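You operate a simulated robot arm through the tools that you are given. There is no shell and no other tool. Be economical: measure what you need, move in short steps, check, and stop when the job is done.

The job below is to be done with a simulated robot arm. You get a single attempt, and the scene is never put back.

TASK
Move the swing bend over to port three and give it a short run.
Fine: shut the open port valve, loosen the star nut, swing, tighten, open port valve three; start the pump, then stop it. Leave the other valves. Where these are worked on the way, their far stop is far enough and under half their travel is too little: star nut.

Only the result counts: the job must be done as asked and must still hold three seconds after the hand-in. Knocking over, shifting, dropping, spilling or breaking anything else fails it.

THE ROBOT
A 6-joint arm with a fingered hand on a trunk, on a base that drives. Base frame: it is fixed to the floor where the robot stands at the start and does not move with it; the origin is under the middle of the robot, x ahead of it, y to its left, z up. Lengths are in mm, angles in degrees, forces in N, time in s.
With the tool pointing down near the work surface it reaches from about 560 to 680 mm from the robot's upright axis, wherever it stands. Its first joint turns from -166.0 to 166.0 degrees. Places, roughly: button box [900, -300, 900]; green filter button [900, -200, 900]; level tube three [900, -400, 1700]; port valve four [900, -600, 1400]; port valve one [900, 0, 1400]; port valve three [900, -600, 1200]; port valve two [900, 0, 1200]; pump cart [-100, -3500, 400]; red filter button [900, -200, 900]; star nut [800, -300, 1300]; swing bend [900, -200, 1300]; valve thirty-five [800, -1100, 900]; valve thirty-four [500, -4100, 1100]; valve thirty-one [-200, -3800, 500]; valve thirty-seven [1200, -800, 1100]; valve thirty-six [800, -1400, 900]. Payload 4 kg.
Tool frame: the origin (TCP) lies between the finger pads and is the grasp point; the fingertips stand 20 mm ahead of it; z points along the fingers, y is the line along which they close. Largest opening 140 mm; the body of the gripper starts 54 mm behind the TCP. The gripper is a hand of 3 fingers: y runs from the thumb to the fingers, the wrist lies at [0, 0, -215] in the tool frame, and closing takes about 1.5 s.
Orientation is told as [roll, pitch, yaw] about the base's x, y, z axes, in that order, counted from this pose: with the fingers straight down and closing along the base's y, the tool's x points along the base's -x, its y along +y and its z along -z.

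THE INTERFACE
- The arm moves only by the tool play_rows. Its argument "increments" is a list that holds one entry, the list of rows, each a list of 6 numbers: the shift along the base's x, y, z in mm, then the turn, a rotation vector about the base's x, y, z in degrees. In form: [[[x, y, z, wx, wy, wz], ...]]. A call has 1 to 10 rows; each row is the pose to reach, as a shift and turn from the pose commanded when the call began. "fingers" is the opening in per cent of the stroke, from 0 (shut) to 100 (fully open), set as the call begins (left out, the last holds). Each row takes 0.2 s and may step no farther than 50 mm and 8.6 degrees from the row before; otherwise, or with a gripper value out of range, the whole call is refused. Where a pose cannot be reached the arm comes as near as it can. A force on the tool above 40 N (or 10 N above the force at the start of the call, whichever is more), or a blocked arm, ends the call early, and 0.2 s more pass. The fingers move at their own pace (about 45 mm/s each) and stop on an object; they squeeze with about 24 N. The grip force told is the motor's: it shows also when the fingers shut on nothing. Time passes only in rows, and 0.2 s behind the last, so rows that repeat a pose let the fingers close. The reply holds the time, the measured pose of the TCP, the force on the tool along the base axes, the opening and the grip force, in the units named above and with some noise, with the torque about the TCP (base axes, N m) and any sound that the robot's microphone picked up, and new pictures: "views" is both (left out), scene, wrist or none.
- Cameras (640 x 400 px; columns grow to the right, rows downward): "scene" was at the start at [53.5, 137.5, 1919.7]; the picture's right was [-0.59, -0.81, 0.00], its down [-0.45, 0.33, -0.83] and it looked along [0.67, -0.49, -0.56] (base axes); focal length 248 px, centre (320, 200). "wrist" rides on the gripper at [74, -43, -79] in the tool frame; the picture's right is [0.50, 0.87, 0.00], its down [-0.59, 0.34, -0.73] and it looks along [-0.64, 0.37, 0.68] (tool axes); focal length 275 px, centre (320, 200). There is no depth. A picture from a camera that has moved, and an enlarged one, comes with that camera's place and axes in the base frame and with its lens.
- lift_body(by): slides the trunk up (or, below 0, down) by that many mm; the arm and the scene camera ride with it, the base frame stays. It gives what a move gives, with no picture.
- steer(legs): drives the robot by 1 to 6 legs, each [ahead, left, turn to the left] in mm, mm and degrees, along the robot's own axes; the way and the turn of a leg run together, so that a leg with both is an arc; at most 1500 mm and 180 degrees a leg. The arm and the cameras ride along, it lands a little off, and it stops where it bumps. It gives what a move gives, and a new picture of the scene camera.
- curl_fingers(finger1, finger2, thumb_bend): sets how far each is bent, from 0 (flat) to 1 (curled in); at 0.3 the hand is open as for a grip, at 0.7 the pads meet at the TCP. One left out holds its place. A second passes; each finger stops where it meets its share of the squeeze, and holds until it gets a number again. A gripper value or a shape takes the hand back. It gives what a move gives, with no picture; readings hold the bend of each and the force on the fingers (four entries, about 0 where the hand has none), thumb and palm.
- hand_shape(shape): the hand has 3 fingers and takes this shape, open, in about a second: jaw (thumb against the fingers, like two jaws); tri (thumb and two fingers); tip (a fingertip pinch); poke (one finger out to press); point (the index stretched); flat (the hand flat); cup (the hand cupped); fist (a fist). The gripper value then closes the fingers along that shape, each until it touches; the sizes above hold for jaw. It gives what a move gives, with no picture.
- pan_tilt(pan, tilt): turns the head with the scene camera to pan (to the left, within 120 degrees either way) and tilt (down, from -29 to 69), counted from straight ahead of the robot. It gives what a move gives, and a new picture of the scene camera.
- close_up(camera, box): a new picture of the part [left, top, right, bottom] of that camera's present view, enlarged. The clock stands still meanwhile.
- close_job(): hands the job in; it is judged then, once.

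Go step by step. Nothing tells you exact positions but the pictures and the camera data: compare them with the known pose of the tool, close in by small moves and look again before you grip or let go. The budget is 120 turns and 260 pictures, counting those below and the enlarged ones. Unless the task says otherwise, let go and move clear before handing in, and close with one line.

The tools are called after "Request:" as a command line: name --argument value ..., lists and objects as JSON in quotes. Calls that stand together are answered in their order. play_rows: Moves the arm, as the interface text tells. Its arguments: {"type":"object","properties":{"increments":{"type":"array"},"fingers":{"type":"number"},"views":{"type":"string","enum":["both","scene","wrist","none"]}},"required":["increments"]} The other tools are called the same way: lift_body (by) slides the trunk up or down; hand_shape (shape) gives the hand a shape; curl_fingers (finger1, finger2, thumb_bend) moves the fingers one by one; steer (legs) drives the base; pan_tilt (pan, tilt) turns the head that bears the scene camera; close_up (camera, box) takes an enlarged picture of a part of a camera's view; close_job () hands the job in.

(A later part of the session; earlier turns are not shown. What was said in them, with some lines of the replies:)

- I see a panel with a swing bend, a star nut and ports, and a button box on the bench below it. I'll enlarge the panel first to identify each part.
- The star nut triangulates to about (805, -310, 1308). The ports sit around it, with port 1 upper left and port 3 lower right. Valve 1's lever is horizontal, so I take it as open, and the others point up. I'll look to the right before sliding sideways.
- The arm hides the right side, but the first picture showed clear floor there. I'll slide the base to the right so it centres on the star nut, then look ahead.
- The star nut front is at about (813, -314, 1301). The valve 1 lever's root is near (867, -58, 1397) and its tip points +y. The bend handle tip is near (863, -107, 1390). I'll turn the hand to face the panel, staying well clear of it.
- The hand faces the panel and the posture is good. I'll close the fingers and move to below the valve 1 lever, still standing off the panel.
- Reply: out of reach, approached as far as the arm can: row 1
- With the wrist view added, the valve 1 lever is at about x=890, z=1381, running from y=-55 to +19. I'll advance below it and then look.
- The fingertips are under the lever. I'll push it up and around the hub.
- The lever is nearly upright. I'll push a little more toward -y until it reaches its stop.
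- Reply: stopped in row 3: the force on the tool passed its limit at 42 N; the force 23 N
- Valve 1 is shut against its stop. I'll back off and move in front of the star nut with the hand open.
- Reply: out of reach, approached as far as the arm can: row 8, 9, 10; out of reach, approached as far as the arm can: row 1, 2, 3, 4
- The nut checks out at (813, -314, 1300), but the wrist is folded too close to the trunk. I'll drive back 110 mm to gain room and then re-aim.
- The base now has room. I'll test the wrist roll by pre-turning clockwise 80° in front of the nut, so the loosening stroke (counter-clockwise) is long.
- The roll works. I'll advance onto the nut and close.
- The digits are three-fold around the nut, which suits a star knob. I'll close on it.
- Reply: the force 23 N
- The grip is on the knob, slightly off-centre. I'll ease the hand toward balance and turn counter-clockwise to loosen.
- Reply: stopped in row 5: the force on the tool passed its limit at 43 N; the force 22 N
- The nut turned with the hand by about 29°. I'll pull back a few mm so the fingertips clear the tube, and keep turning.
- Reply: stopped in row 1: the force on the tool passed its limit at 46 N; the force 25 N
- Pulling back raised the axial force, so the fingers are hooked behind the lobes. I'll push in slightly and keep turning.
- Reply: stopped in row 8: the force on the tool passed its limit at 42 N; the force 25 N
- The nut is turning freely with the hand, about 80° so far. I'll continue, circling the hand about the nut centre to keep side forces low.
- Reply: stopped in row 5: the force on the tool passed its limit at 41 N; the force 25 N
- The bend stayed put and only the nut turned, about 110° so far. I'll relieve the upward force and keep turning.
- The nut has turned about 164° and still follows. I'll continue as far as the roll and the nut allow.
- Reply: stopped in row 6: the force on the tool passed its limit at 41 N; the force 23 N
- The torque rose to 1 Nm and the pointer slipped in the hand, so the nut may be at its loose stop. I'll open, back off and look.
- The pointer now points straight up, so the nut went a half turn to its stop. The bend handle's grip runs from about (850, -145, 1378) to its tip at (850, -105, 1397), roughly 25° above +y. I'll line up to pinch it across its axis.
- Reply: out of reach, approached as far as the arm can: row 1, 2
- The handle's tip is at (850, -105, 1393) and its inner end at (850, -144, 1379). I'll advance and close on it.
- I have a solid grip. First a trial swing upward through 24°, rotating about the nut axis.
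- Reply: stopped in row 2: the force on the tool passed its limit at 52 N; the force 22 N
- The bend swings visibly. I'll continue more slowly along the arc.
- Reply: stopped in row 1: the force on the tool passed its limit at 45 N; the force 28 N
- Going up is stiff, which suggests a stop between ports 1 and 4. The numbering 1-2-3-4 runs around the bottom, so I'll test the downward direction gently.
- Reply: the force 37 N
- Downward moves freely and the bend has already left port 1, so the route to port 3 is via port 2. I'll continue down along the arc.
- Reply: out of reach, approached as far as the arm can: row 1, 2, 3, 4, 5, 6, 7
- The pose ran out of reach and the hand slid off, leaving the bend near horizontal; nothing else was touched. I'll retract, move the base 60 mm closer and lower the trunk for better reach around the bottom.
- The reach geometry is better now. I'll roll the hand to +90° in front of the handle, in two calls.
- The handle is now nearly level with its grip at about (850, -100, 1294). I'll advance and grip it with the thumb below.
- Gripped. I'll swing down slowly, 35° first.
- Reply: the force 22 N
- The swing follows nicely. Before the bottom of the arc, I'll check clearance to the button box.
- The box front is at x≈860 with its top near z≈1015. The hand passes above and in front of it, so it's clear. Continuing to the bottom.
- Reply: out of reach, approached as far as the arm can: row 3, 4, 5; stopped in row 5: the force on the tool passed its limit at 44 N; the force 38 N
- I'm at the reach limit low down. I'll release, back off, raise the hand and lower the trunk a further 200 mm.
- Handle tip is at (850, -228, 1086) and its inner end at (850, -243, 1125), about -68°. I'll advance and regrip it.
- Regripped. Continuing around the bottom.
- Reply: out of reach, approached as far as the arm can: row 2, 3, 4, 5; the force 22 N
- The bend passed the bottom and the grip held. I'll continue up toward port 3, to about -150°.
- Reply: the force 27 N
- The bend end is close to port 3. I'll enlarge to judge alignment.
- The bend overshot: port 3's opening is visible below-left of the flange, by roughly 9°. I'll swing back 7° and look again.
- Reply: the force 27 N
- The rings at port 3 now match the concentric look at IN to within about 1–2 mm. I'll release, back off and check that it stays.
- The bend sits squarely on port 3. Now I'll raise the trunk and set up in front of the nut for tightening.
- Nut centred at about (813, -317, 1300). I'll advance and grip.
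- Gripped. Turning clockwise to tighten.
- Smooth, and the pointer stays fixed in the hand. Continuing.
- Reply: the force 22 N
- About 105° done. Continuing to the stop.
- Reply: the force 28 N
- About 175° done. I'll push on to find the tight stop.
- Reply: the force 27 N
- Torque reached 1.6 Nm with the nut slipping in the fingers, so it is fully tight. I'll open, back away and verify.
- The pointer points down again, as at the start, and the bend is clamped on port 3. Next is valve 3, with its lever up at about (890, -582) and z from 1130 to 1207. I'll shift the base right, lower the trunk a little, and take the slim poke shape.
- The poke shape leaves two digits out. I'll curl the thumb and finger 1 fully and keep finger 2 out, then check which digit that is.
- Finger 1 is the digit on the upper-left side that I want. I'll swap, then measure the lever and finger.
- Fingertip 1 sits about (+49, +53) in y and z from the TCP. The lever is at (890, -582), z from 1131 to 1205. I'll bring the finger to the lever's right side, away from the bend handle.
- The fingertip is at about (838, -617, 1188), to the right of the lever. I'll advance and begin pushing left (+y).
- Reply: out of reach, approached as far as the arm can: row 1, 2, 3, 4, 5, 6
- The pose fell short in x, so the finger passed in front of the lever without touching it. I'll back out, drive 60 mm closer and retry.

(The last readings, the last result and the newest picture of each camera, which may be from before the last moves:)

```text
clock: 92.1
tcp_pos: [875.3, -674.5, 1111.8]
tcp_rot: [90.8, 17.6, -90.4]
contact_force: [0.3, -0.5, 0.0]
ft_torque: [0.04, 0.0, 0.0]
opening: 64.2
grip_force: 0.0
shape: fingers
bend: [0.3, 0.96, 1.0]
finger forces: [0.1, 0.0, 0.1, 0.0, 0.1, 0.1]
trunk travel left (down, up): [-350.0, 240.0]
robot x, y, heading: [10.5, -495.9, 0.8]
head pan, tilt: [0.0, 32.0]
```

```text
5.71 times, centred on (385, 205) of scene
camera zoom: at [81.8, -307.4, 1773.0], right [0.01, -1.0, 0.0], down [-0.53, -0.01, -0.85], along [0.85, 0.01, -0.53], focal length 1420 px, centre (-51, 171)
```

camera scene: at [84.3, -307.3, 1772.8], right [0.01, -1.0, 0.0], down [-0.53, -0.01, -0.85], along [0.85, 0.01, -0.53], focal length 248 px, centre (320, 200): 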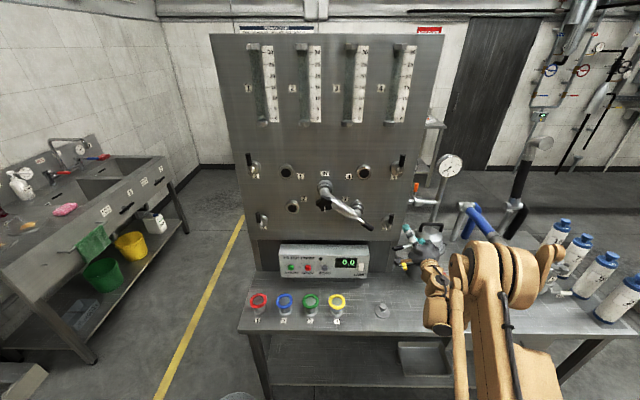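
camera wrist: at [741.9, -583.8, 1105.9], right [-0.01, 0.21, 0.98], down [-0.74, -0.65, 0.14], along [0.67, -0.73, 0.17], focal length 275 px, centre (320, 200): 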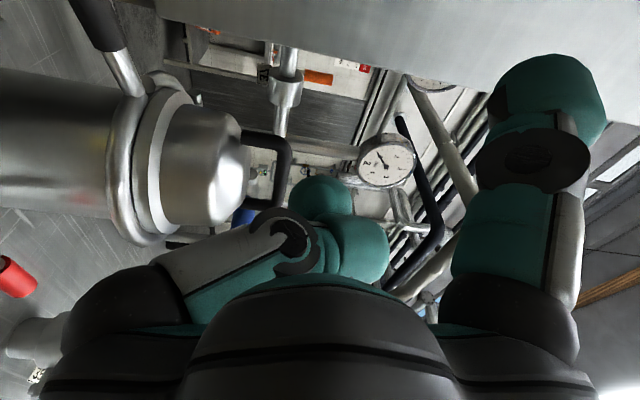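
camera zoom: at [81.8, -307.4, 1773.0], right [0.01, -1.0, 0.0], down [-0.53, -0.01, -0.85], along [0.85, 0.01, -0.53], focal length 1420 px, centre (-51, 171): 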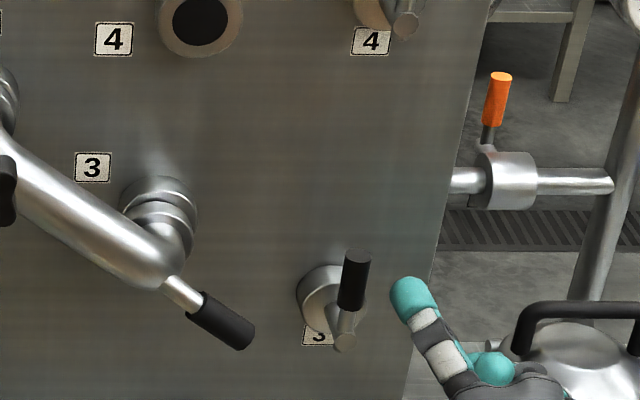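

The finger is beside the lever at mid-height. Pushing left along the arc.

Request:
play_rows --increments '[[[4, 10, 0, 0, 0, 0], [4, 20, 1, 0, 0, 0], [4, 31, 4, 0, 0, 0], [4, 44, 5, 0, 0, 0], [4, 56, 2, 0, 0, 0]]]' --views "none"

Request:
close_up --camera "scene" --box '[340, 170, 430, 240]'

```text
clock: 93.2
tcp_pos: [876.4, -643.1, 1116.5]
tcp_rot: [90.8, 18.0, -91.9]
contact_force: [-7.8, -19.1, 0.3]
ft_torque: [0.93, -0.38, 0.29]
opening: 55.7
grip_force: 10.3
shape: fingers
bend: [0.35, 0.96, 1.0]
finger forces: [20.7, 0.0, 0.0, 0.0, 0.1, 0.0]
trunk travel left (down, up): [-350.0, 240.0]
robot x, y, heading: [11.1, -500.3, 0.3]
head pan, tilt: [0.0, 32.0]
stopped in row 5: the force on the tool passed its limit at 44 N (the readings are from after the stop); the commanded pose is now the measured one
```

```text
5.71 times, centred on (385, 205) of scene
camera zoom: at [82.3, -310.6, 1773.1], right [0.0, -1.0, 0.0], down [-0.53, 0.0, -0.85], along [0.85, 0.0, -0.53], focal length 1420 px, centre (-51, 171)
```

zoom: 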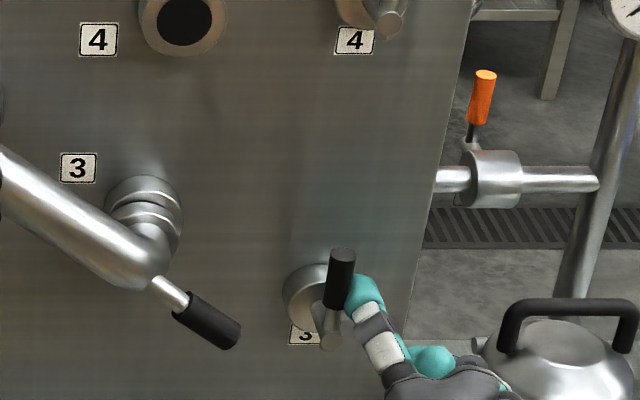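

The lever is blocked toward +y, so valve 3 opens the other way, to the right. I'll withdraw, roll the hand by -28°, and reposition the finger on the lever's left side.

Request:
play_rows --increments '[[[0, -15, 0, 0, 0, 0], [-45, -15, 0, 0, 0, 0], [-90, -15, 0, 0, 0, 0], [-90, -8, 8, -7, 0, 0], [-90, 0, 16, -14, 0, 0], [-90, 8, 24, -21, 0, 0], [-90, 16, 31, -28, 0, 0], [-90, 16, 31, -28, 0, 0]]]' --views "wrist"

Request:
curl_fingers --finger1 0.3

Request:
close_up --camera "scene" --box '[330, 160, 430, 240]'

```text
clock: 95.0
tcp_pos: [786.4, -619.9, 1146.9]
tcp_rot: [91.4, -10.1, -91.3]
contact_force: [-0.7, -0.3, -0.7]
ft_torque: [0.01, 0.02, 0.03]
opening: 63.8
grip_force: 0.0
shape: fingers
bend: [0.3, 0.96, 1.0]
finger forces: [0.1, 0.1, 0.0, 0.1, 0.0, 0.0]
trunk travel left (down, up): [-350.0, 240.0]
robot x, y, heading: [10.8, -499.9, 0.4]
head pan, tilt: [0.0, 32.0]
camera wrist: at [709.7, -552.6, 1090.1], right [-0.01, 0.65, 0.76], down [-0.75, -0.5, 0.42], along [0.66, -0.57, 0.49], focal length 275 px, centre (320, 200)
```

wrist: 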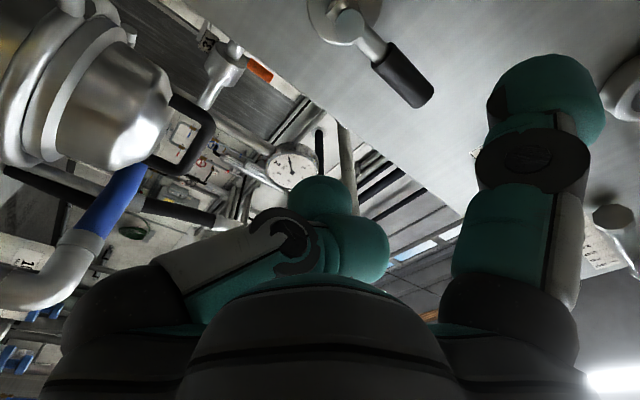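

```text
clock: 96.0
tcp_pos: [785.7, -618.4, 1146.1]
tcp_rot: [91.4, -10.2, -91.3]
contact_force: [0.4, -0.9, -0.4]
ft_torque: [0.0, -0.01, 0.01]
opening: 63.8
grip_force: 0.1
shape: fingers
bend: [0.3, 0.96, 1.0]
finger forces: [0.0, 0.0, 0.0, 0.0, 0.0, 0.1]
trunk travel left (down, up): [-350.0, 240.0]
robot x, y, heading: [10.0, -497.3, 0.3]
head pan, tilt: [0.0, 32.0]
```

```text
5.00 times, centred on (380, 200) of scene
camera zoom: at [82.2, -308.3, 1773.0], right [0.01, -1.0, 0.0], down [-0.53, 0.0, -0.85], along [0.85, 0.01, -0.53], focal length 1243 px, centre (20, 200)
```

zoom: 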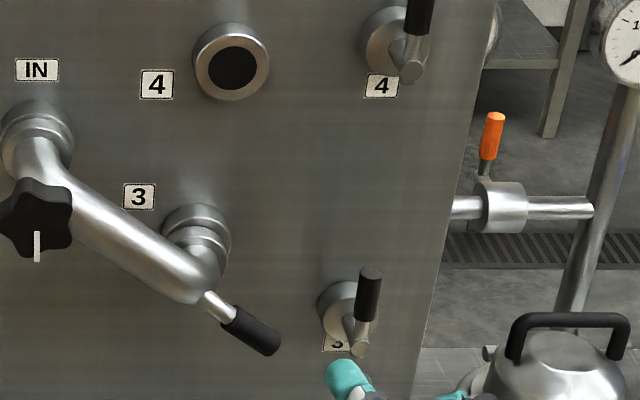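

The fingertip is at about (805, -540, 1169). It will pass between the lever at y=-582 and the bend handle tip at y=-502. Advancing carefully.

Request:
play_rows --increments '[[[30, -7, 5, 0, 0, 0], [60, -7, 6, 0, 0, 0], [91, -7, 6, 0, 0, 0]]]' --views "none"

Request:
close_up --camera "scene" --box '[330, 160, 430, 240]'

```text
clock: 96.8
tcp_pos: [880.4, -629.6, 1153.7]
tcp_rot: [91.4, -10.0, -91.4]
contact_force: [-0.1, 0.0, -0.3]
ft_torque: [0.0, 0.02, 0.01]
opening: 63.8
grip_force: 0.1
shape: fingers
bend: [0.3, 0.96, 1.0]
finger forces: [0.0, 0.0, 0.0, 0.1, 0.0, 0.0]
trunk travel left (down, up): [-350.0, 240.0]
robot x, y, heading: [12.7, -498.2, 0.2]
head pan, tilt: [0.0, 32.0]
```

```text
5.00 times, centred on (380, 200) of scene
camera zoom: at [83.5, -308.6, 1772.9], right [0.01, -1.0, 0.0], down [-0.53, 0.0, -0.85], along [0.85, 0.01, -0.53], focal length 1243 px, centre (20, 200)
```

zoom: 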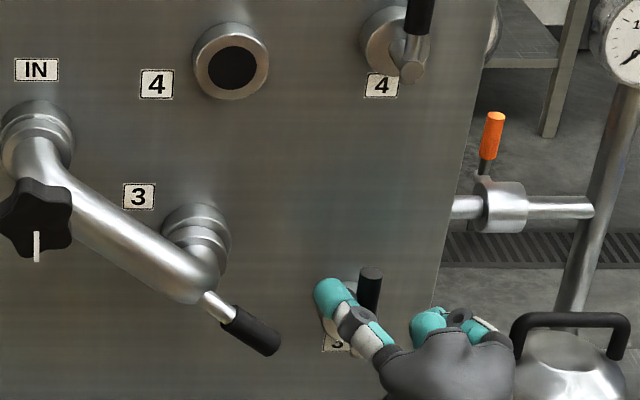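

The finger is just left of the lever. Pushing right along the arc.

Request:
play_rows --increments '[[[2, -10, 0, 0, 0, 0], [2, -22, 4, 0, 0, 0], [2, -35, 5, 0, 0, 0], [2, -48, 2, 0, 0, 0], [2, -60, -3, 0, 0, 0]]]' --views "none"

Request:
close_up --camera "scene" --box '[330, 160, 430, 240]'

```text
clock: 98.0
tcp_pos: [878.8, -687.1, 1149.8]
tcp_rot: [91.4, -10.1, -91.4]
contact_force: [-1.2, 0.7, -0.3]
ft_torque: [-0.04, 0.01, 0.02]
opening: 65.3
grip_force: 0.3
shape: fingers
bend: [0.29, 0.96, 1.0]
finger forces: [0.7, 0.1, 0.0, 0.1, 0.0, 0.1]
trunk travel left (down, up): [-350.0, 240.0]
robot x, y, heading: [12.6, -498.6, 0.4]
head pan, tilt: [0.0, 32.0]
```

```text
5.00 times, centred on (380, 200) of scene
camera zoom: at [82.3, -308.8, 1773.0], right [0.01, -1.0, 0.0], down [-0.53, 0.0, -0.85], along [0.85, 0.01, -0.53], focal length 1243 px, centre (20, 200)
```

zoom: 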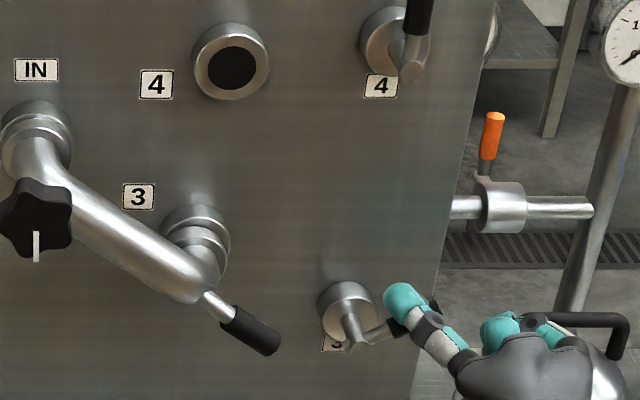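

The lever is about two-thirds over. Finishing the push down to its stop.

Request:
play_rows --increments '[[[2, -8, -9, 0, 0, 0], [2, -13, -20, 0, 0, 0], [2, -15, -30, 0, 0, 0], [2, -15, -38, 0, 0, 0], [2, -14, -46, 0, 0, 0]]]' --views "none"

Request:
close_up --camera "scene" --box '[330, 160, 430, 240]'

```text
clock: 99.1
tcp_pos: [877.1, -701.3, 1120.8]
tcp_rot: [91.5, -9.5, -91.3]
contact_force: [4.2, -1.7, 21.6]
ft_torque: [1.78, 0.0, -0.3]
opening: 67.8
grip_force: 10.3
shape: fingers
bend: [0.27, 0.96, 1.0]
finger forces: [21.0, 0.1, 0.1, 0.0, 0.0, 0.0]
out of reach, approached as far as the arm can: row 4, 5
trunk travel left (down, up): [-350.0, 240.0]
robot x, y, heading: [13.7, -495.6, 0.6]
head pan, tilt: [0.0, 32.0]
stopped in row 5: the force on the tool passed its limit at 46 N (the readings are from after the stop); the commanded pose is now the measured one
```

```text
5.00 times, centred on (380, 200) of scene
camera zoom: at [79.8, -308.5, 1773.2], right [0.01, -1.0, 0.0], down [-0.53, 0.0, -0.85], along [0.85, 0.01, -0.53], focal length 1243 px, centre (20, 200)
```

zoom: 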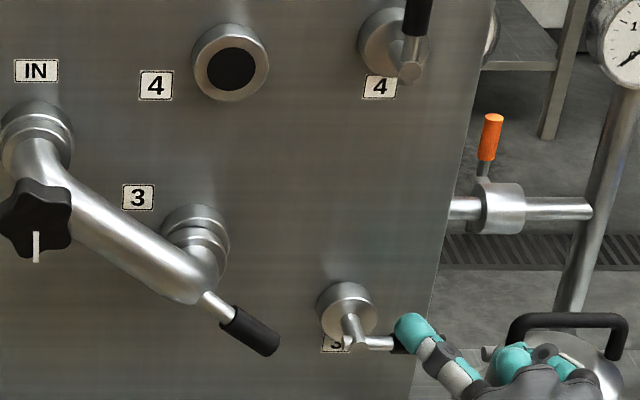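

The lever is horizontal against its stop, so valve 3 is open. I'll back off and view the result.

Request:
play_rows --increments '[[[0, 0, 12, 0, 0, 0], [-45, 0, 15, 0, 0, 0], [-90, 0, 25, 0, 0, 0], [-135, 10, 45, 0, 0, 0], [-160, 30, 70, 0, 0, 0], [-160, 60, 90, 0, 0, 0], [-160, 90, 110, 0, 0, 0]]]' --views "scene"

Request:
close_up --camera "scene" --box '[230, 140, 430, 300]'

```text
refused: row 4 steps farther than a row can; nothing moved
```

```text
2.50 times, centred on (330, 220) of scene
camera zoom: at [79.8, -308.5, 1773.2], right [0.01, -1.0, 0.0], down [-0.53, 0.0, -0.85], along [0.85, 0.01, -0.53], focal length 621 px, centre (295, 150)
```

zoom: 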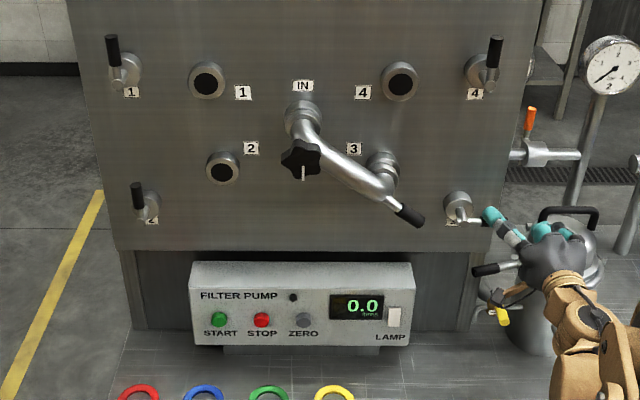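

I'll retreat in smaller steps, leaving the hand high and clear.

Request:
play_rows --increments '[[[0, 0, 12, 0, 0, 0], [-40, 0, 18, 0, 0, 0], [-80, 0, 28, 0, 0, 0], [-115, 5, 45, 0, 0, 0], [-140, 20, 70, 2, 0, 0], [-150, 40, 100, 5, 0, 0], [-150, 60, 130, 8, 0, 0]]]' --views "none"

Request:
steer --legs '[[-100, 0, 0], [0, 200, 0]]'

Request:
close_up --camera "scene" --box '[180, 130, 400, 300]'

```text
clock: 100.7
tcp_pos: [727.3, -637.9, 1249.2]
tcp_rot: [91.2, -1.7, -91.4]
contact_force: [-0.2, -0.3, 0.2]
ft_torque: [-0.03, 0.04, -0.03]
opening: 64.4
grip_force: 0.0
shape: fingers
bend: [0.3, 0.96, 1.0]
finger forces: [0.1, 0.1, 0.0, 0.0, 0.0, 0.0]
trunk travel left (down, up): [-350.0, 240.0]
robot x, y, heading: [14.1, -497.7, 0.5]
head pan, tilt: [0.0, 32.0]
```

```text
clock: 103.0
tcp_pos: [626.1, -444.2, 1247.4]
tcp_rot: [91.1, -1.8, -91.5]
contact_force: [-0.1, -1.1, -0.3]
ft_torque: [0.02, -0.07, -0.02]
opening: 64.5
grip_force: 0.0
shape: fingers
bend: [0.3, 0.96, 1.0]
finger forces: [0.0, 0.1, 0.1, 0.0, 0.0, 0.1]
trunk travel left (down, up): [-350.0, 240.0]
robot x, y, heading: [-86.5, -304.5, 0.0]
head pan, tilt: [0.0, 32.0]
camera scene: at [-17.6, -110.6, 1772.7], right [0.0, -1.0, 0.0], down [-0.53, 0.0, -0.85], along [0.85, 0.0, -0.53], focal length 248 px, centre (320, 200)
```

scene: 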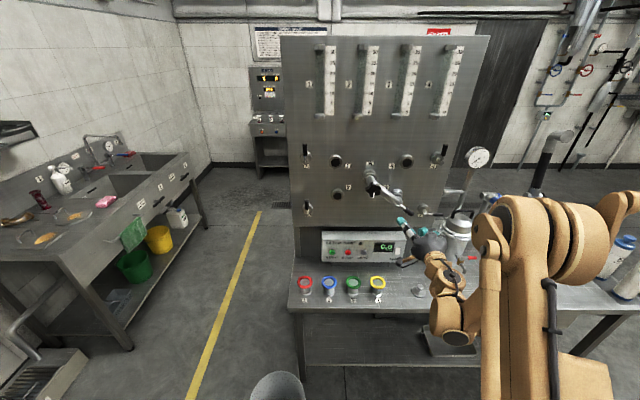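

```text
2.35 times, centred on (290, 215) of scene
camera zoom: at [-17.6, -110.6, 1772.7], right [0.0, -1.0, 0.0], down [-0.53, 0.0, -0.85], along [0.85, 0.0, -0.53], focal length 585 px, centre (391, 165)
```

zoom: 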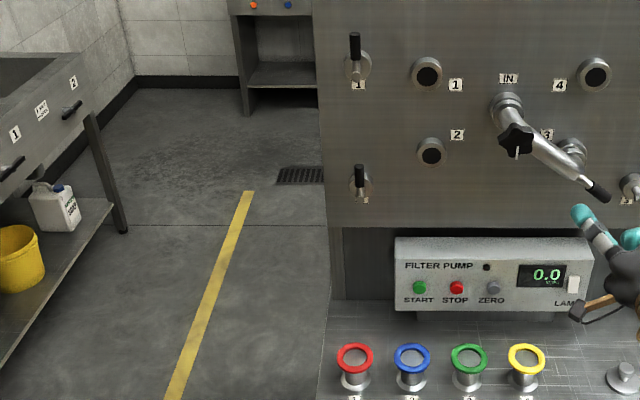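

START is at (848, -169, 945) and STOP at (848, -242, 945). I'll put only the thumb out (it hangs below the palm at this roll) and lower the trunk.

Request:
curl_fingers --finger1 1.0 --finger2 1.0 --thumb_bend 0.3

Request:
lift_body --by -190

Request:
play_rows --increments '[[[15, 40, 10, 0, 0, 0], [30, 80, 20, 0, 0, 0], [45, 120, 25, 0, 0, 0], [60, 160, 25, 0, 0, 0], [75, 200, 25, 0, 0, 0], [90, 240, 25, 0, 0, 0], [105, 275, 25, 0, 0, 0]]]'

Request:
close_up --camera "scene" --box '[260, 130, 420, 290]'

```text
clock: 104.0
tcp_pos: [627.0, -445.3, 1247.3]
tcp_rot: [91.1, -1.7, -91.5]
contact_force: [0.0, -0.5, 1.2]
ft_torque: [-0.01, -0.04, -0.02]
opening: 17.2
grip_force: 0.1
shape: fingers
bend: [0.66, 0.96, 0.96]
finger forces: [0.0, 0.0, 0.0, 0.1, 0.0, 0.1]
trunk travel left (down, up): [-350.0, 240.0]
robot x, y, heading: [-88.3, -301.3, 0.4]
head pan, tilt: [0.0, 32.0]
```

```text
clock: 106.1
tcp_pos: [626.8, -444.8, 1058.2]
tcp_rot: [91.1, -1.7, -91.4]
contact_force: [-0.6, 0.2, 0.4]
ft_torque: [0.01, 0.0, -0.01]
opening: 17.0
grip_force: 0.0
shape: fingers
bend: [0.66, 0.96, 0.96]
finger forces: [0.0, 0.1, 0.0, 0.1, 0.0, 0.0]
trunk travel left (down, up): [-160.0, 430.0]
robot x, y, heading: [-90.2, -301.7, 0.4]
head pan, tilt: [0.0, 32.0]
```

```text
clock: 107.7
tcp_pos: [730.2, -169.2, 1082.6]
tcp_rot: [91.1, -1.8, -91.4]
contact_force: [-0.4, 0.4, -0.1]
ft_torque: [0.0, -0.01, -0.01]
opening: 17.3
grip_force: 0.1
shape: fingers
bend: [0.66, 0.96, 0.96]
finger forces: [0.0, 0.0, 0.0, 0.0, 0.1, 0.0]
out of reach, approached as far as the arm can: row 3, 4
trunk travel left (down, up): [-160.0, 430.0]
robot x, y, heading: [-89.6, -302.4, 0.4]
head pan, tilt: [0.0, 32.0]
camera scene: at [-17.4, -111.5, 1582.8], right [0.0, -1.0, 0.0], down [-0.53, 0.0, -0.85], along [0.85, 0.0, -0.53], focal length 248 px, centre (320, 200)
camera wrist: at [655.0, -94.0, 1036.6], right [0.0, 0.53, 0.85], down [-0.76, -0.56, 0.34], along [0.66, -0.64, 0.4], focal length 275 px, centre (320, 200)
```

scene: 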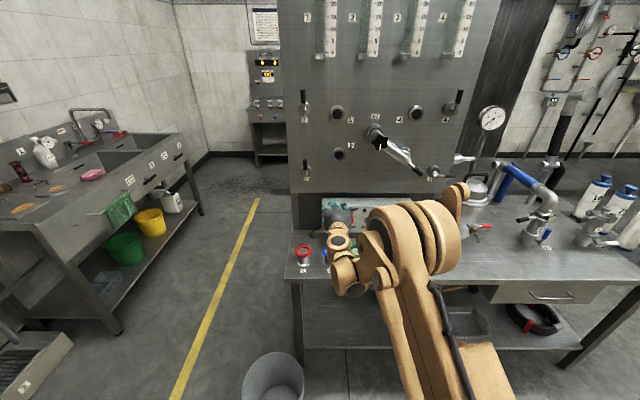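
wrist: 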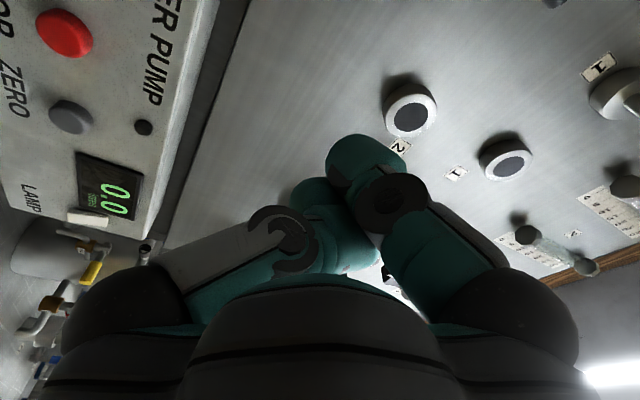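

```text
2.50 times, centred on (340, 210) of scene
camera zoom: at [-17.4, -111.5, 1582.8], right [0.0, -1.0, 0.0], down [-0.53, 0.0, -0.85], along [0.85, 0.0, -0.53], focal length 621 px, centre (270, 175)
```

zoom: 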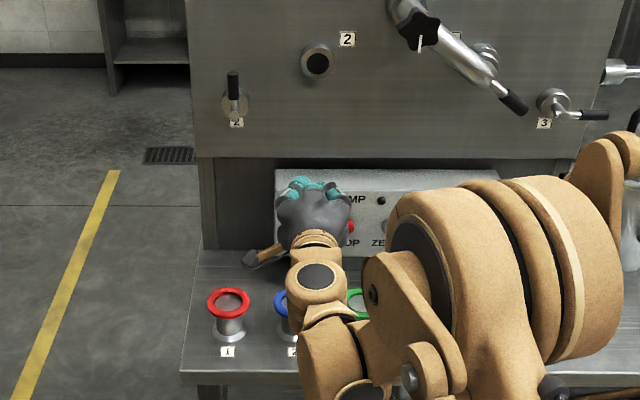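

The digits jammed on each other. I'll open all three first, then curl the two fingers with the thumb left out.

Request:
curl_fingers --finger1 0.3 --finger2 0.3 --thumb_bend 0.3

Request:
curl_fingers --finger1 0.3 --finger2 0.3 --thumb_bend 0.3

Request:
curl_fingers --finger1 1.0 --finger2 1.0

Request:
close_up --camera "wrist" --box '[0, 0, 640, 400]'

```text
clock: 108.7
tcp_pos: [730.9, -169.8, 1083.1]
tcp_rot: [91.1, -1.6, -91.5]
contact_force: [0.3, 0.7, -0.5]
ft_torque: [0.03, -0.02, 0.0]
opening: 123.9
grip_force: 0.0
shape: fingers
bend: [0.3, 0.3, 0.3]
finger forces: [0.0, 0.1, 0.0, 0.1, 0.0, 0.1]
trunk travel left (down, up): [-160.0, 430.0]
robot x, y, heading: [-87.1, -300.6, -0.1]
head pan, tilt: [0.0, 32.0]
```

```text
clock: 109.7
tcp_pos: [730.1, -169.9, 1085.0]
tcp_rot: [91.0, -1.7, -91.6]
contact_force: [1.2, -1.0, -0.3]
ft_torque: [0.02, 0.02, 0.03]
opening: 123.9
grip_force: 0.0
shape: fingers
bend: [0.3, 0.3, 0.3]
finger forces: [0.0, 0.0, 0.0, 0.0, 0.1, 0.0]
trunk travel left (down, up): [-160.0, 430.0]
robot x, y, heading: [-91.8, -306.0, 0.2]
head pan, tilt: [0.0, 32.0]
```

```text
clock: 110.7
tcp_pos: [730.1, -169.5, 1084.0]
tcp_rot: [91.1, -1.7, -91.6]
contact_force: [-0.3, 0.0, -0.9]
ft_torque: [-0.02, -0.02, -0.03]
opening: 69.9
grip_force: 0.0
shape: fingers
bend: [0.75, 0.75, 0.3]
finger forces: [0.1, 0.0, 0.0, 0.1, 0.1, 0.0]
trunk travel left (down, up): [-160.0, 430.0]
robot x, y, heading: [-87.1, -300.7, 0.3]
head pan, tilt: [0.0, 32.0]
```

```text
1.00 times, centred on (320, 200) of wrist (not enlarged: the box is as wide or as high as the picture)
camera zoom: at [654.7, -95.3, 1036.8], right [0.0, 0.53, 0.85], down [-0.76, -0.56, 0.34], along [0.65, -0.64, 0.4], focal length 275 px, centre (320, 200)
```

zoom: 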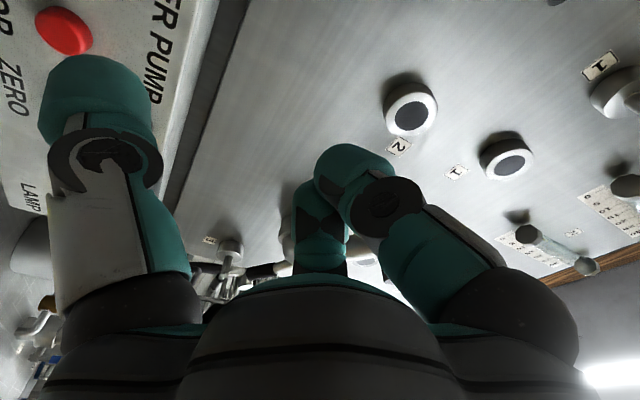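

The thumb is out. The fingers were still moving, so I'll repeat the curl and then approach START.

Request:
curl_fingers --finger1 1.0 --finger2 1.0

Request:
play_rows --increments '[[[20, 2, -14, 0, 0, 0], [40, 4, -28, 0, 0, 0], [60, 6, -42, 0, 0, 0], [70, 6, -54, 0, 0, 0]]]'

Request:
close_up --camera "scene" --box '[300, 160, 420, 270]'

```text
clock: 111.7
tcp_pos: [729.9, -169.8, 1083.6]
tcp_rot: [91.1, -1.8, -91.5]
contact_force: [0.1, -0.2, -0.8]
ft_torque: [-0.01, 0.01, 0.02]
opening: 69.9
grip_force: 0.1
shape: fingers
bend: [0.75, 0.75, 0.3]
finger forces: [0.0, 0.1, 0.1, 0.1, 0.0, 0.0]
trunk travel left (down, up): [-160.0, 430.0]
robot x, y, heading: [-85.1, -301.6, 0.2]
head pan, tilt: [0.0, 32.0]
```

```text
clock: 112.7
tcp_pos: [802.5, -165.4, 1029.0]
tcp_rot: [91.0, -1.6, -91.5]
contact_force: [-0.7, 0.6, -0.4]
ft_torque: [-0.02, -0.01, 0.02]
opening: 69.8
grip_force: 0.0
shape: fingers
bend: [0.75, 0.75, 0.3]
finger forces: [0.1, 0.0, 0.0, 0.0, 0.0, 0.0]
trunk travel left (down, up): [-160.0, 430.0]
robot x, y, heading: [-89.0, -303.1, 0.6]
head pan, tilt: [0.0, 32.0]
camera scene: at [-17.3, -112.2, 1582.9], right [0.0, -1.0, 0.0], down [-0.53, 0.0, -0.85], along [0.85, 0.0, -0.53], focal length 248 px, centre (320, 200)
camera wrist: at [726.1, -90.2, 982.9], right [0.0, 0.53, 0.85], down [-0.76, -0.56, 0.34], along [0.65, -0.64, 0.4], focal length 275 px, centre (320, 200)
```

scene: 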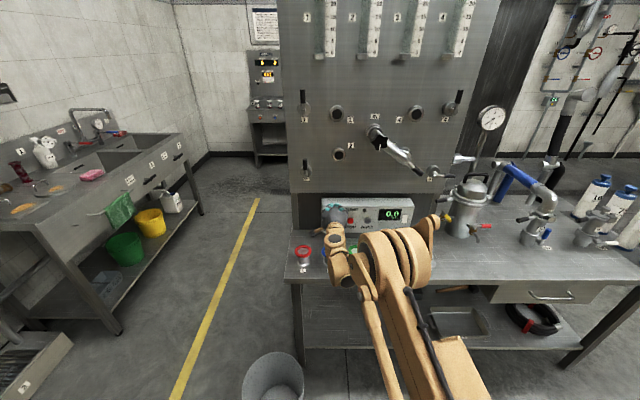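
wrist: 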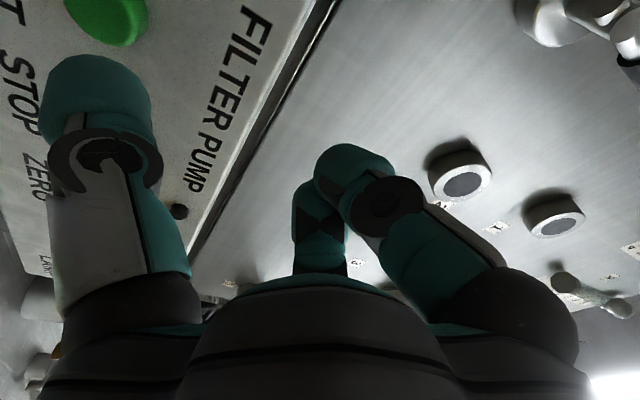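

```text
3.64 times, centred on (360, 215) of scene
camera zoom: at [-17.3, -112.2, 1582.9], right [0.0, -1.0, 0.0], down [-0.53, 0.0, -0.85], along [0.85, 0.0, -0.53], focal length 904 px, centre (174, 146)
```

zoom: 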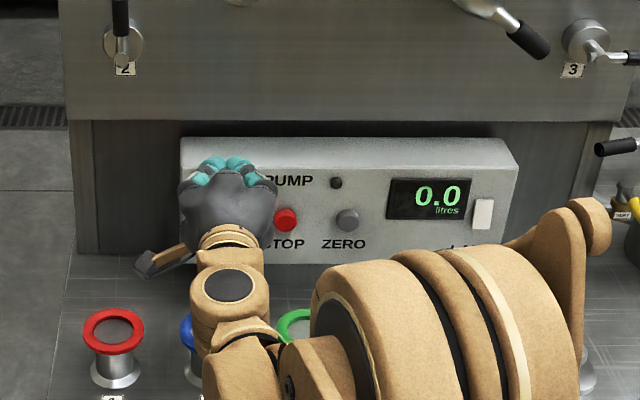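

The thumb tip is near (820, -173, 941), just short of START. I'll tip the hand 8° so the thumb leads, align it and press gently.

Request:
play_rows --increments '[[[0, 3, -4, 0, -4, 0], [2, 6, -7, 0, -8.4, 0], [2, 6, -7, 0, -8.4, 0]]]' --views "wrist"

```text
clock: 113.5
tcp_pos: [802.7, -157.8, 1021.8]
tcp_rot: [99.7, -1.5, -91.7]
contact_force: [-0.5, -0.6, 0.0]
ft_torque: [0.02, 0.01, 0.0]
opening: 70.1
grip_force: 0.1
shape: fingers
bend: [0.75, 0.75, 0.3]
finger forces: [0.0, 0.0, 0.1, 0.0, 0.0, 0.0]
trunk travel left (down, up): [-160.0, 430.0]
robot x, y, heading: [-86.7, -299.6, 0.4]
head pan, tilt: [0.0, 32.0]
camera wrist: at [734.5, -83.3, 965.0], right [-0.13, 0.53, 0.84], down [-0.8, -0.56, 0.23], along [0.59, -0.64, 0.49], focal length 275 px, centre (320, 200)
```

wrist: 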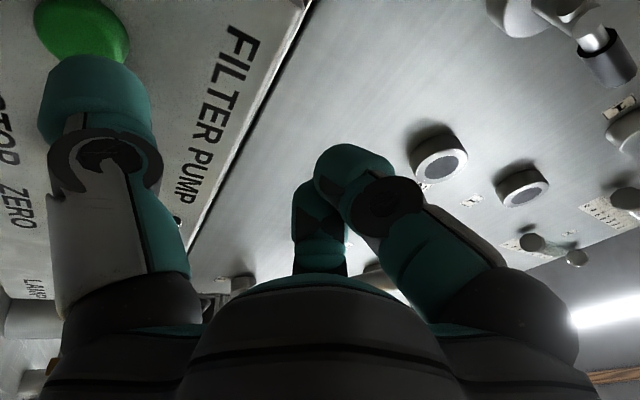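

Cross-checking views puts START nearer (868, -169, 925). I'll lower the thumb 12 mm, then advance in small steps until it clicks.

Request:
play_rows --increments '[[[0, -2, -12, 0, 0, 0], [10, -2, -12, 0, 0, 0], [20, -2, -12, 0, 0, 0]]]' --views "wrist"

```text
clock: 114.3
tcp_pos: [822.8, -159.7, 1010.1]
tcp_rot: [99.5, -1.4, -91.7]
contact_force: [-0.8, -0.7, 0.5]
ft_torque: [-0.01, -0.01, -0.02]
opening: 70.0
grip_force: 0.1
shape: fingers
bend: [0.75, 0.75, 0.3]
finger forces: [0.1, 0.1, 0.0, 0.0, 0.0, 0.0]
trunk travel left (down, up): [-160.0, 430.0]
robot x, y, heading: [-87.5, -303.5, 0.4]
head pan, tilt: [0.0, 32.0]
camera wrist: at [755.2, -85.2, 952.8], right [-0.13, 0.53, 0.84], down [-0.8, -0.56, 0.23], along [0.59, -0.64, 0.49], focal length 275 px, centre (320, 200)
```

wrist: 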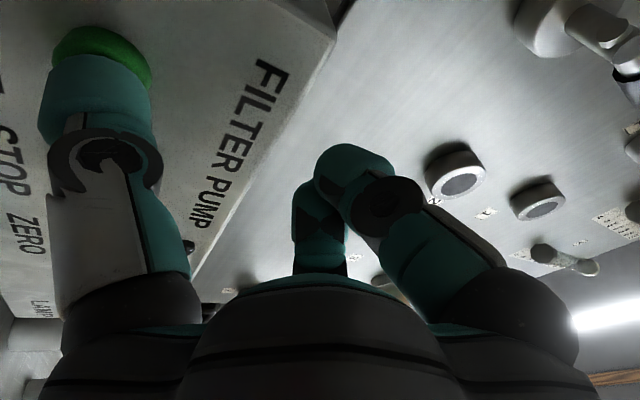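

The thumb is right in front of the green button. Pressing.

Request:
play_rows --increments '[[[6, 0, 0, 0, 0, 0], [11, 0, 0, 0, 0, 0], [15, 0, 0, 0, 0, 0], [19, 0, 0, 0, 0, 0], [22, 0, 0, 0, 0, 0]]]' --views "wrist"

Request:
close_up --camera "scene" --box '[300, 160, 420, 270]'

```text
clock: 115.5
tcp_pos: [838.4, -159.9, 1014.6]
tcp_rot: [99.8, -1.5, -91.6]
contact_force: [-35.7, -2.8, 8.5]
ft_torque: [-0.35, 2.75, -0.21]
opening: 74.6
grip_force: 18.0
shape: fingers
bend: [0.75, 0.75, 0.27]
finger forces: [0.0, 0.1, 0.0, 0.0, 36.0, 0.1]
trunk travel left (down, up): [-160.0, 430.0]
robot x, y, heading: [-89.4, -305.3, 0.3]
head pan, tilt: [0.0, 32.0]
heard: click
stopped in row 5: the force on the tool passed its limit at 42 N (the readings are from after the stop); the commanded pose is now the measured one
camera wrist: at [770.3, -84.8, 956.4], right [-0.13, 0.53, 0.84], down [-0.8, -0.56, 0.22], along [0.59, -0.64, 0.49], focal length 275 px, centre (320, 200)
```

wrist: 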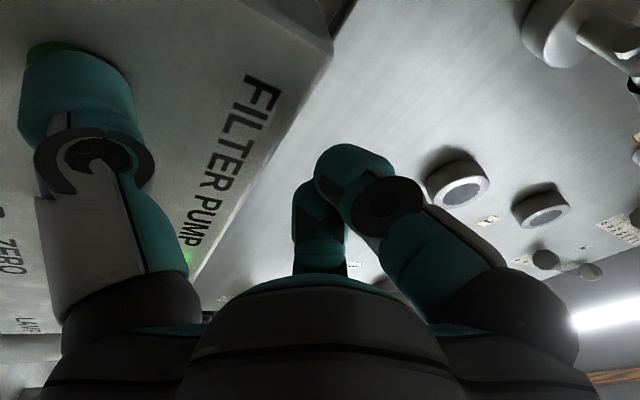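

```text
3.64 times, centred on (360, 215) of scene
camera zoom: at [-25.8, -113.1, 1583.4], right [0.0, -1.0, 0.0], down [-0.53, 0.0, -0.85], along [0.85, 0.0, -0.53], focal length 904 px, centre (174, 146)
```

zoom: 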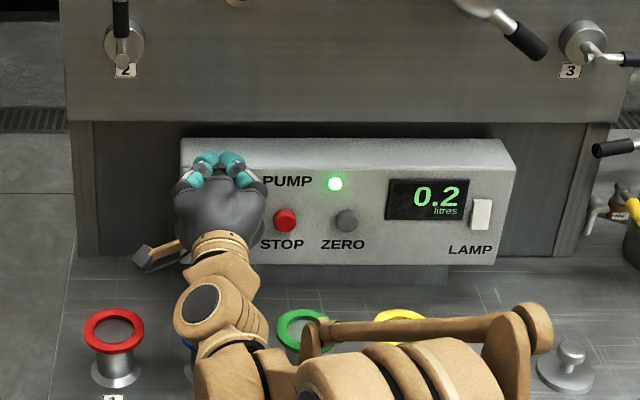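

START clicked, the lamp is lit and the meter runs at 0.2 litres. I'll back off and go to STOP, 74 mm to the right.

Request:
play_rows --increments '[[[-15, 0, -2, 0, 0, 0], [-38, 0, -4, 0, 0, 0], [-38, -25, -4, 0, 0, 0], [-38, -50, -4, 0, 0, 0], [-38, -74, -4, 0, 0, 0], [-25, -74, -4, 0, 0, 0], [-16, -74, -4, 0, 0, 0]]]' --views "wrist"

Request:
close_up --camera "scene" --box '[300, 160, 420, 270]'

```text
clock: 117.0
tcp_pos: [828.5, -233.6, 1005.9]
tcp_rot: [99.5, -1.4, -91.7]
contact_force: [-1.8, 0.4, -0.7]
ft_torque: [0.01, 0.08, -0.01]
opening: 70.2
grip_force: 1.1
shape: fingers
bend: [0.75, 0.75, 0.3]
finger forces: [0.0, 0.0, 0.1, 0.0, 1.2, 0.1]
trunk travel left (down, up): [-160.0, 430.0]
robot x, y, heading: [-92.2, -300.9, 0.3]
head pan, tilt: [0.0, 32.0]
camera wrist: at [759.0, -158.8, 949.0], right [-0.13, 0.53, 0.84], down [-0.8, -0.56, 0.23], along [0.59, -0.64, 0.49], focal length 275 px, centre (320, 200)
```

wrist: 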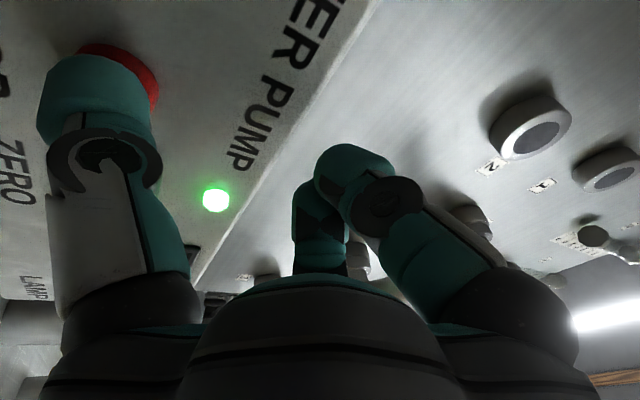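

```text
3.64 times, centred on (360, 215) of scene
camera zoom: at [-18.5, -112.2, 1582.9], right [0.0, -1.0, 0.0], down [-0.53, 0.0, -0.85], along [0.85, 0.0, -0.53], focal length 904 px, centre (174, 146)
```

zoom: 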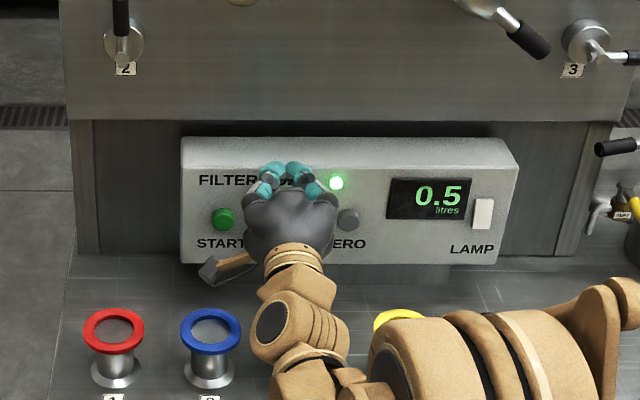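

The pump is running and the thumb is lined up with STOP. After about another second, I'll press it.

Request:
play_rows --increments '[[[0, 0, 0, 0, 0, 0], [0, 0, 0, 0, 0, 0], [0, 0, 0, 0, 0, 0], [4, 0, 0, 0, 0, 0], [8, 0, 0, 0, 0, 0], [11, 0, 0, 0, 0, 0], [14, 0, 0, 0, 0, 0], [17, 0, 0, 0, 0, 0]]]' --views "none"

Request:
close_up --camera "scene" --box '[300, 160, 420, 270]'

```text
clock: 118.9
tcp_pos: [839.1, -233.8, 1009.3]
tcp_rot: [99.8, -1.5, -91.5]
contact_force: [-36.0, -1.6, 8.0]
ft_torque: [-0.19, 2.69, -0.14]
opening: 74.1
grip_force: 18.3
shape: fingers
bend: [0.75, 0.75, 0.27]
finger forces: [0.0, 0.0, 0.0, 0.0, 35.8, 0.0]
trunk travel left (down, up): [-160.0, 430.0]
robot x, y, heading: [-89.3, -300.2, 0.2]
head pan, tilt: [0.0, 32.0]
heard: click
stopped in row 8: the force on the tool passed its limit at 41 N (the readings are from after the stop); the commanded pose is now the measured one
```

```text
3.64 times, centred on (360, 215) of scene
camera zoom: at [-26.2, -112.7, 1583.3], right [0.01, -1.0, 0.0], down [-0.53, 0.0, -0.85], along [0.85, 0.0, -0.53], focal length 904 px, centre (174, 146)
```

zoom: 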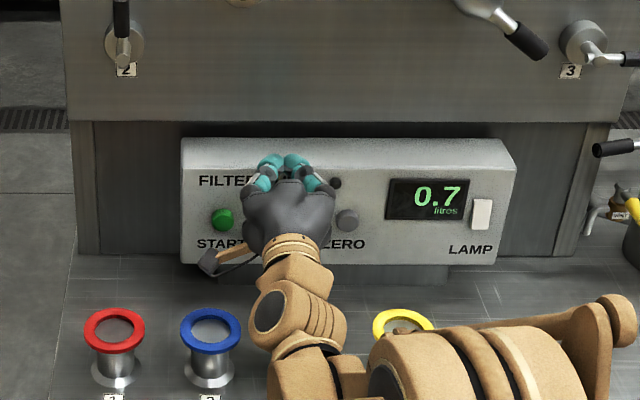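

STOP clicked, the lamp is off and the meter reads 0.7 litres. I'll retract clear and do a final check of everything.

Request:
play_rows --increments '[[[-20, 0, 0, 0, 0, 0], [-55, 0, 5, 0, 0, 0], [-95, 0, 20, 0, 0, 0], [-130, 0, 40, 0, 0, 0], [-150, -30, 70, 0, 0, 0], [-150, -70, 90, 0, 0, 0], [-150, -110, 100, 0, 0, 0]]]' --views "none"

Request:
pan_tilt --pan 0 --tilt 22

Request:
close_up --camera "scene" --box '[270, 120, 470, 270]'

```text
clock: 120.5
tcp_pos: [694.8, -345.5, 1105.8]
tcp_rot: [99.4, -1.5, -91.7]
contact_force: [-0.1, -0.1, -0.5]
ft_torque: [0.01, -0.01, -0.01]
opening: 70.3
grip_force: 0.1
shape: fingers
bend: [0.75, 0.75, 0.3]
finger forces: [0.0, 0.1, 0.1, 0.1, 0.1, 0.0]
trunk travel left (down, up): [-160.0, 430.0]
robot x, y, heading: [-87.3, -303.3, 0.5]
head pan, tilt: [0.0, 32.0]
```

```text
clock: 121.2
tcp_pos: [695.6, -343.8, 1105.3]
tcp_rot: [99.5, -1.4, -91.7]
contact_force: [0.3, 0.3, 0.8]
ft_torque: [0.04, 0.03, 0.01]
opening: 70.4
grip_force: 0.0
shape: fingers
bend: [0.75, 0.75, 0.3]
finger forces: [0.0, 0.0, 0.0, 0.0, 0.0, 0.0]
trunk travel left (down, up): [-160.0, 430.0]
robot x, y, heading: [-88.7, -303.2, 0.5]
head pan, tilt: [0.0, 22.0]
camera scene: at [-15.8, -112.4, 1598.9], right [0.01, -1.0, 0.0], down [-0.38, 0.0, -0.93], along [0.93, 0.0, -0.38], focal length 248 px, centre (320, 200)
```

scene: 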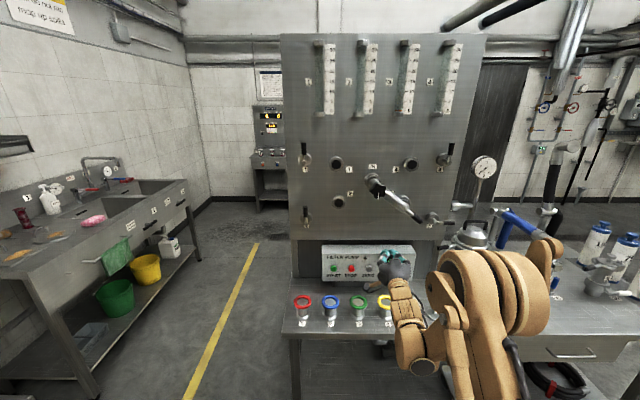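

```text
2.67 times, centred on (370, 195) of scene
camera zoom: at [-15.8, -112.4, 1598.9], right [0.01, -1.0, 0.0], down [-0.38, 0.0, -0.93], along [0.93, 0.0, -0.38], focal length 663 px, centre (187, 213)
```

zoom: 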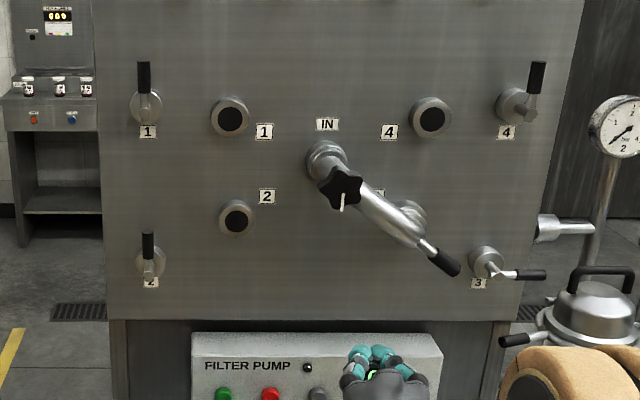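

Valve 1 is shut, the bend is clamped on port 3, valve 3 is open, valves 2 and 4 are untouched and the pump is off. The hand is clear, so I'm handing in.

Request:
close_job

```text
The job is handed in.
```

The swing bend is now on port three with the star nut tightened, port valve one is shut and port valve three is open. The pump was started, ran for about three seconds (meter at 0.7 litres) and was stopped.
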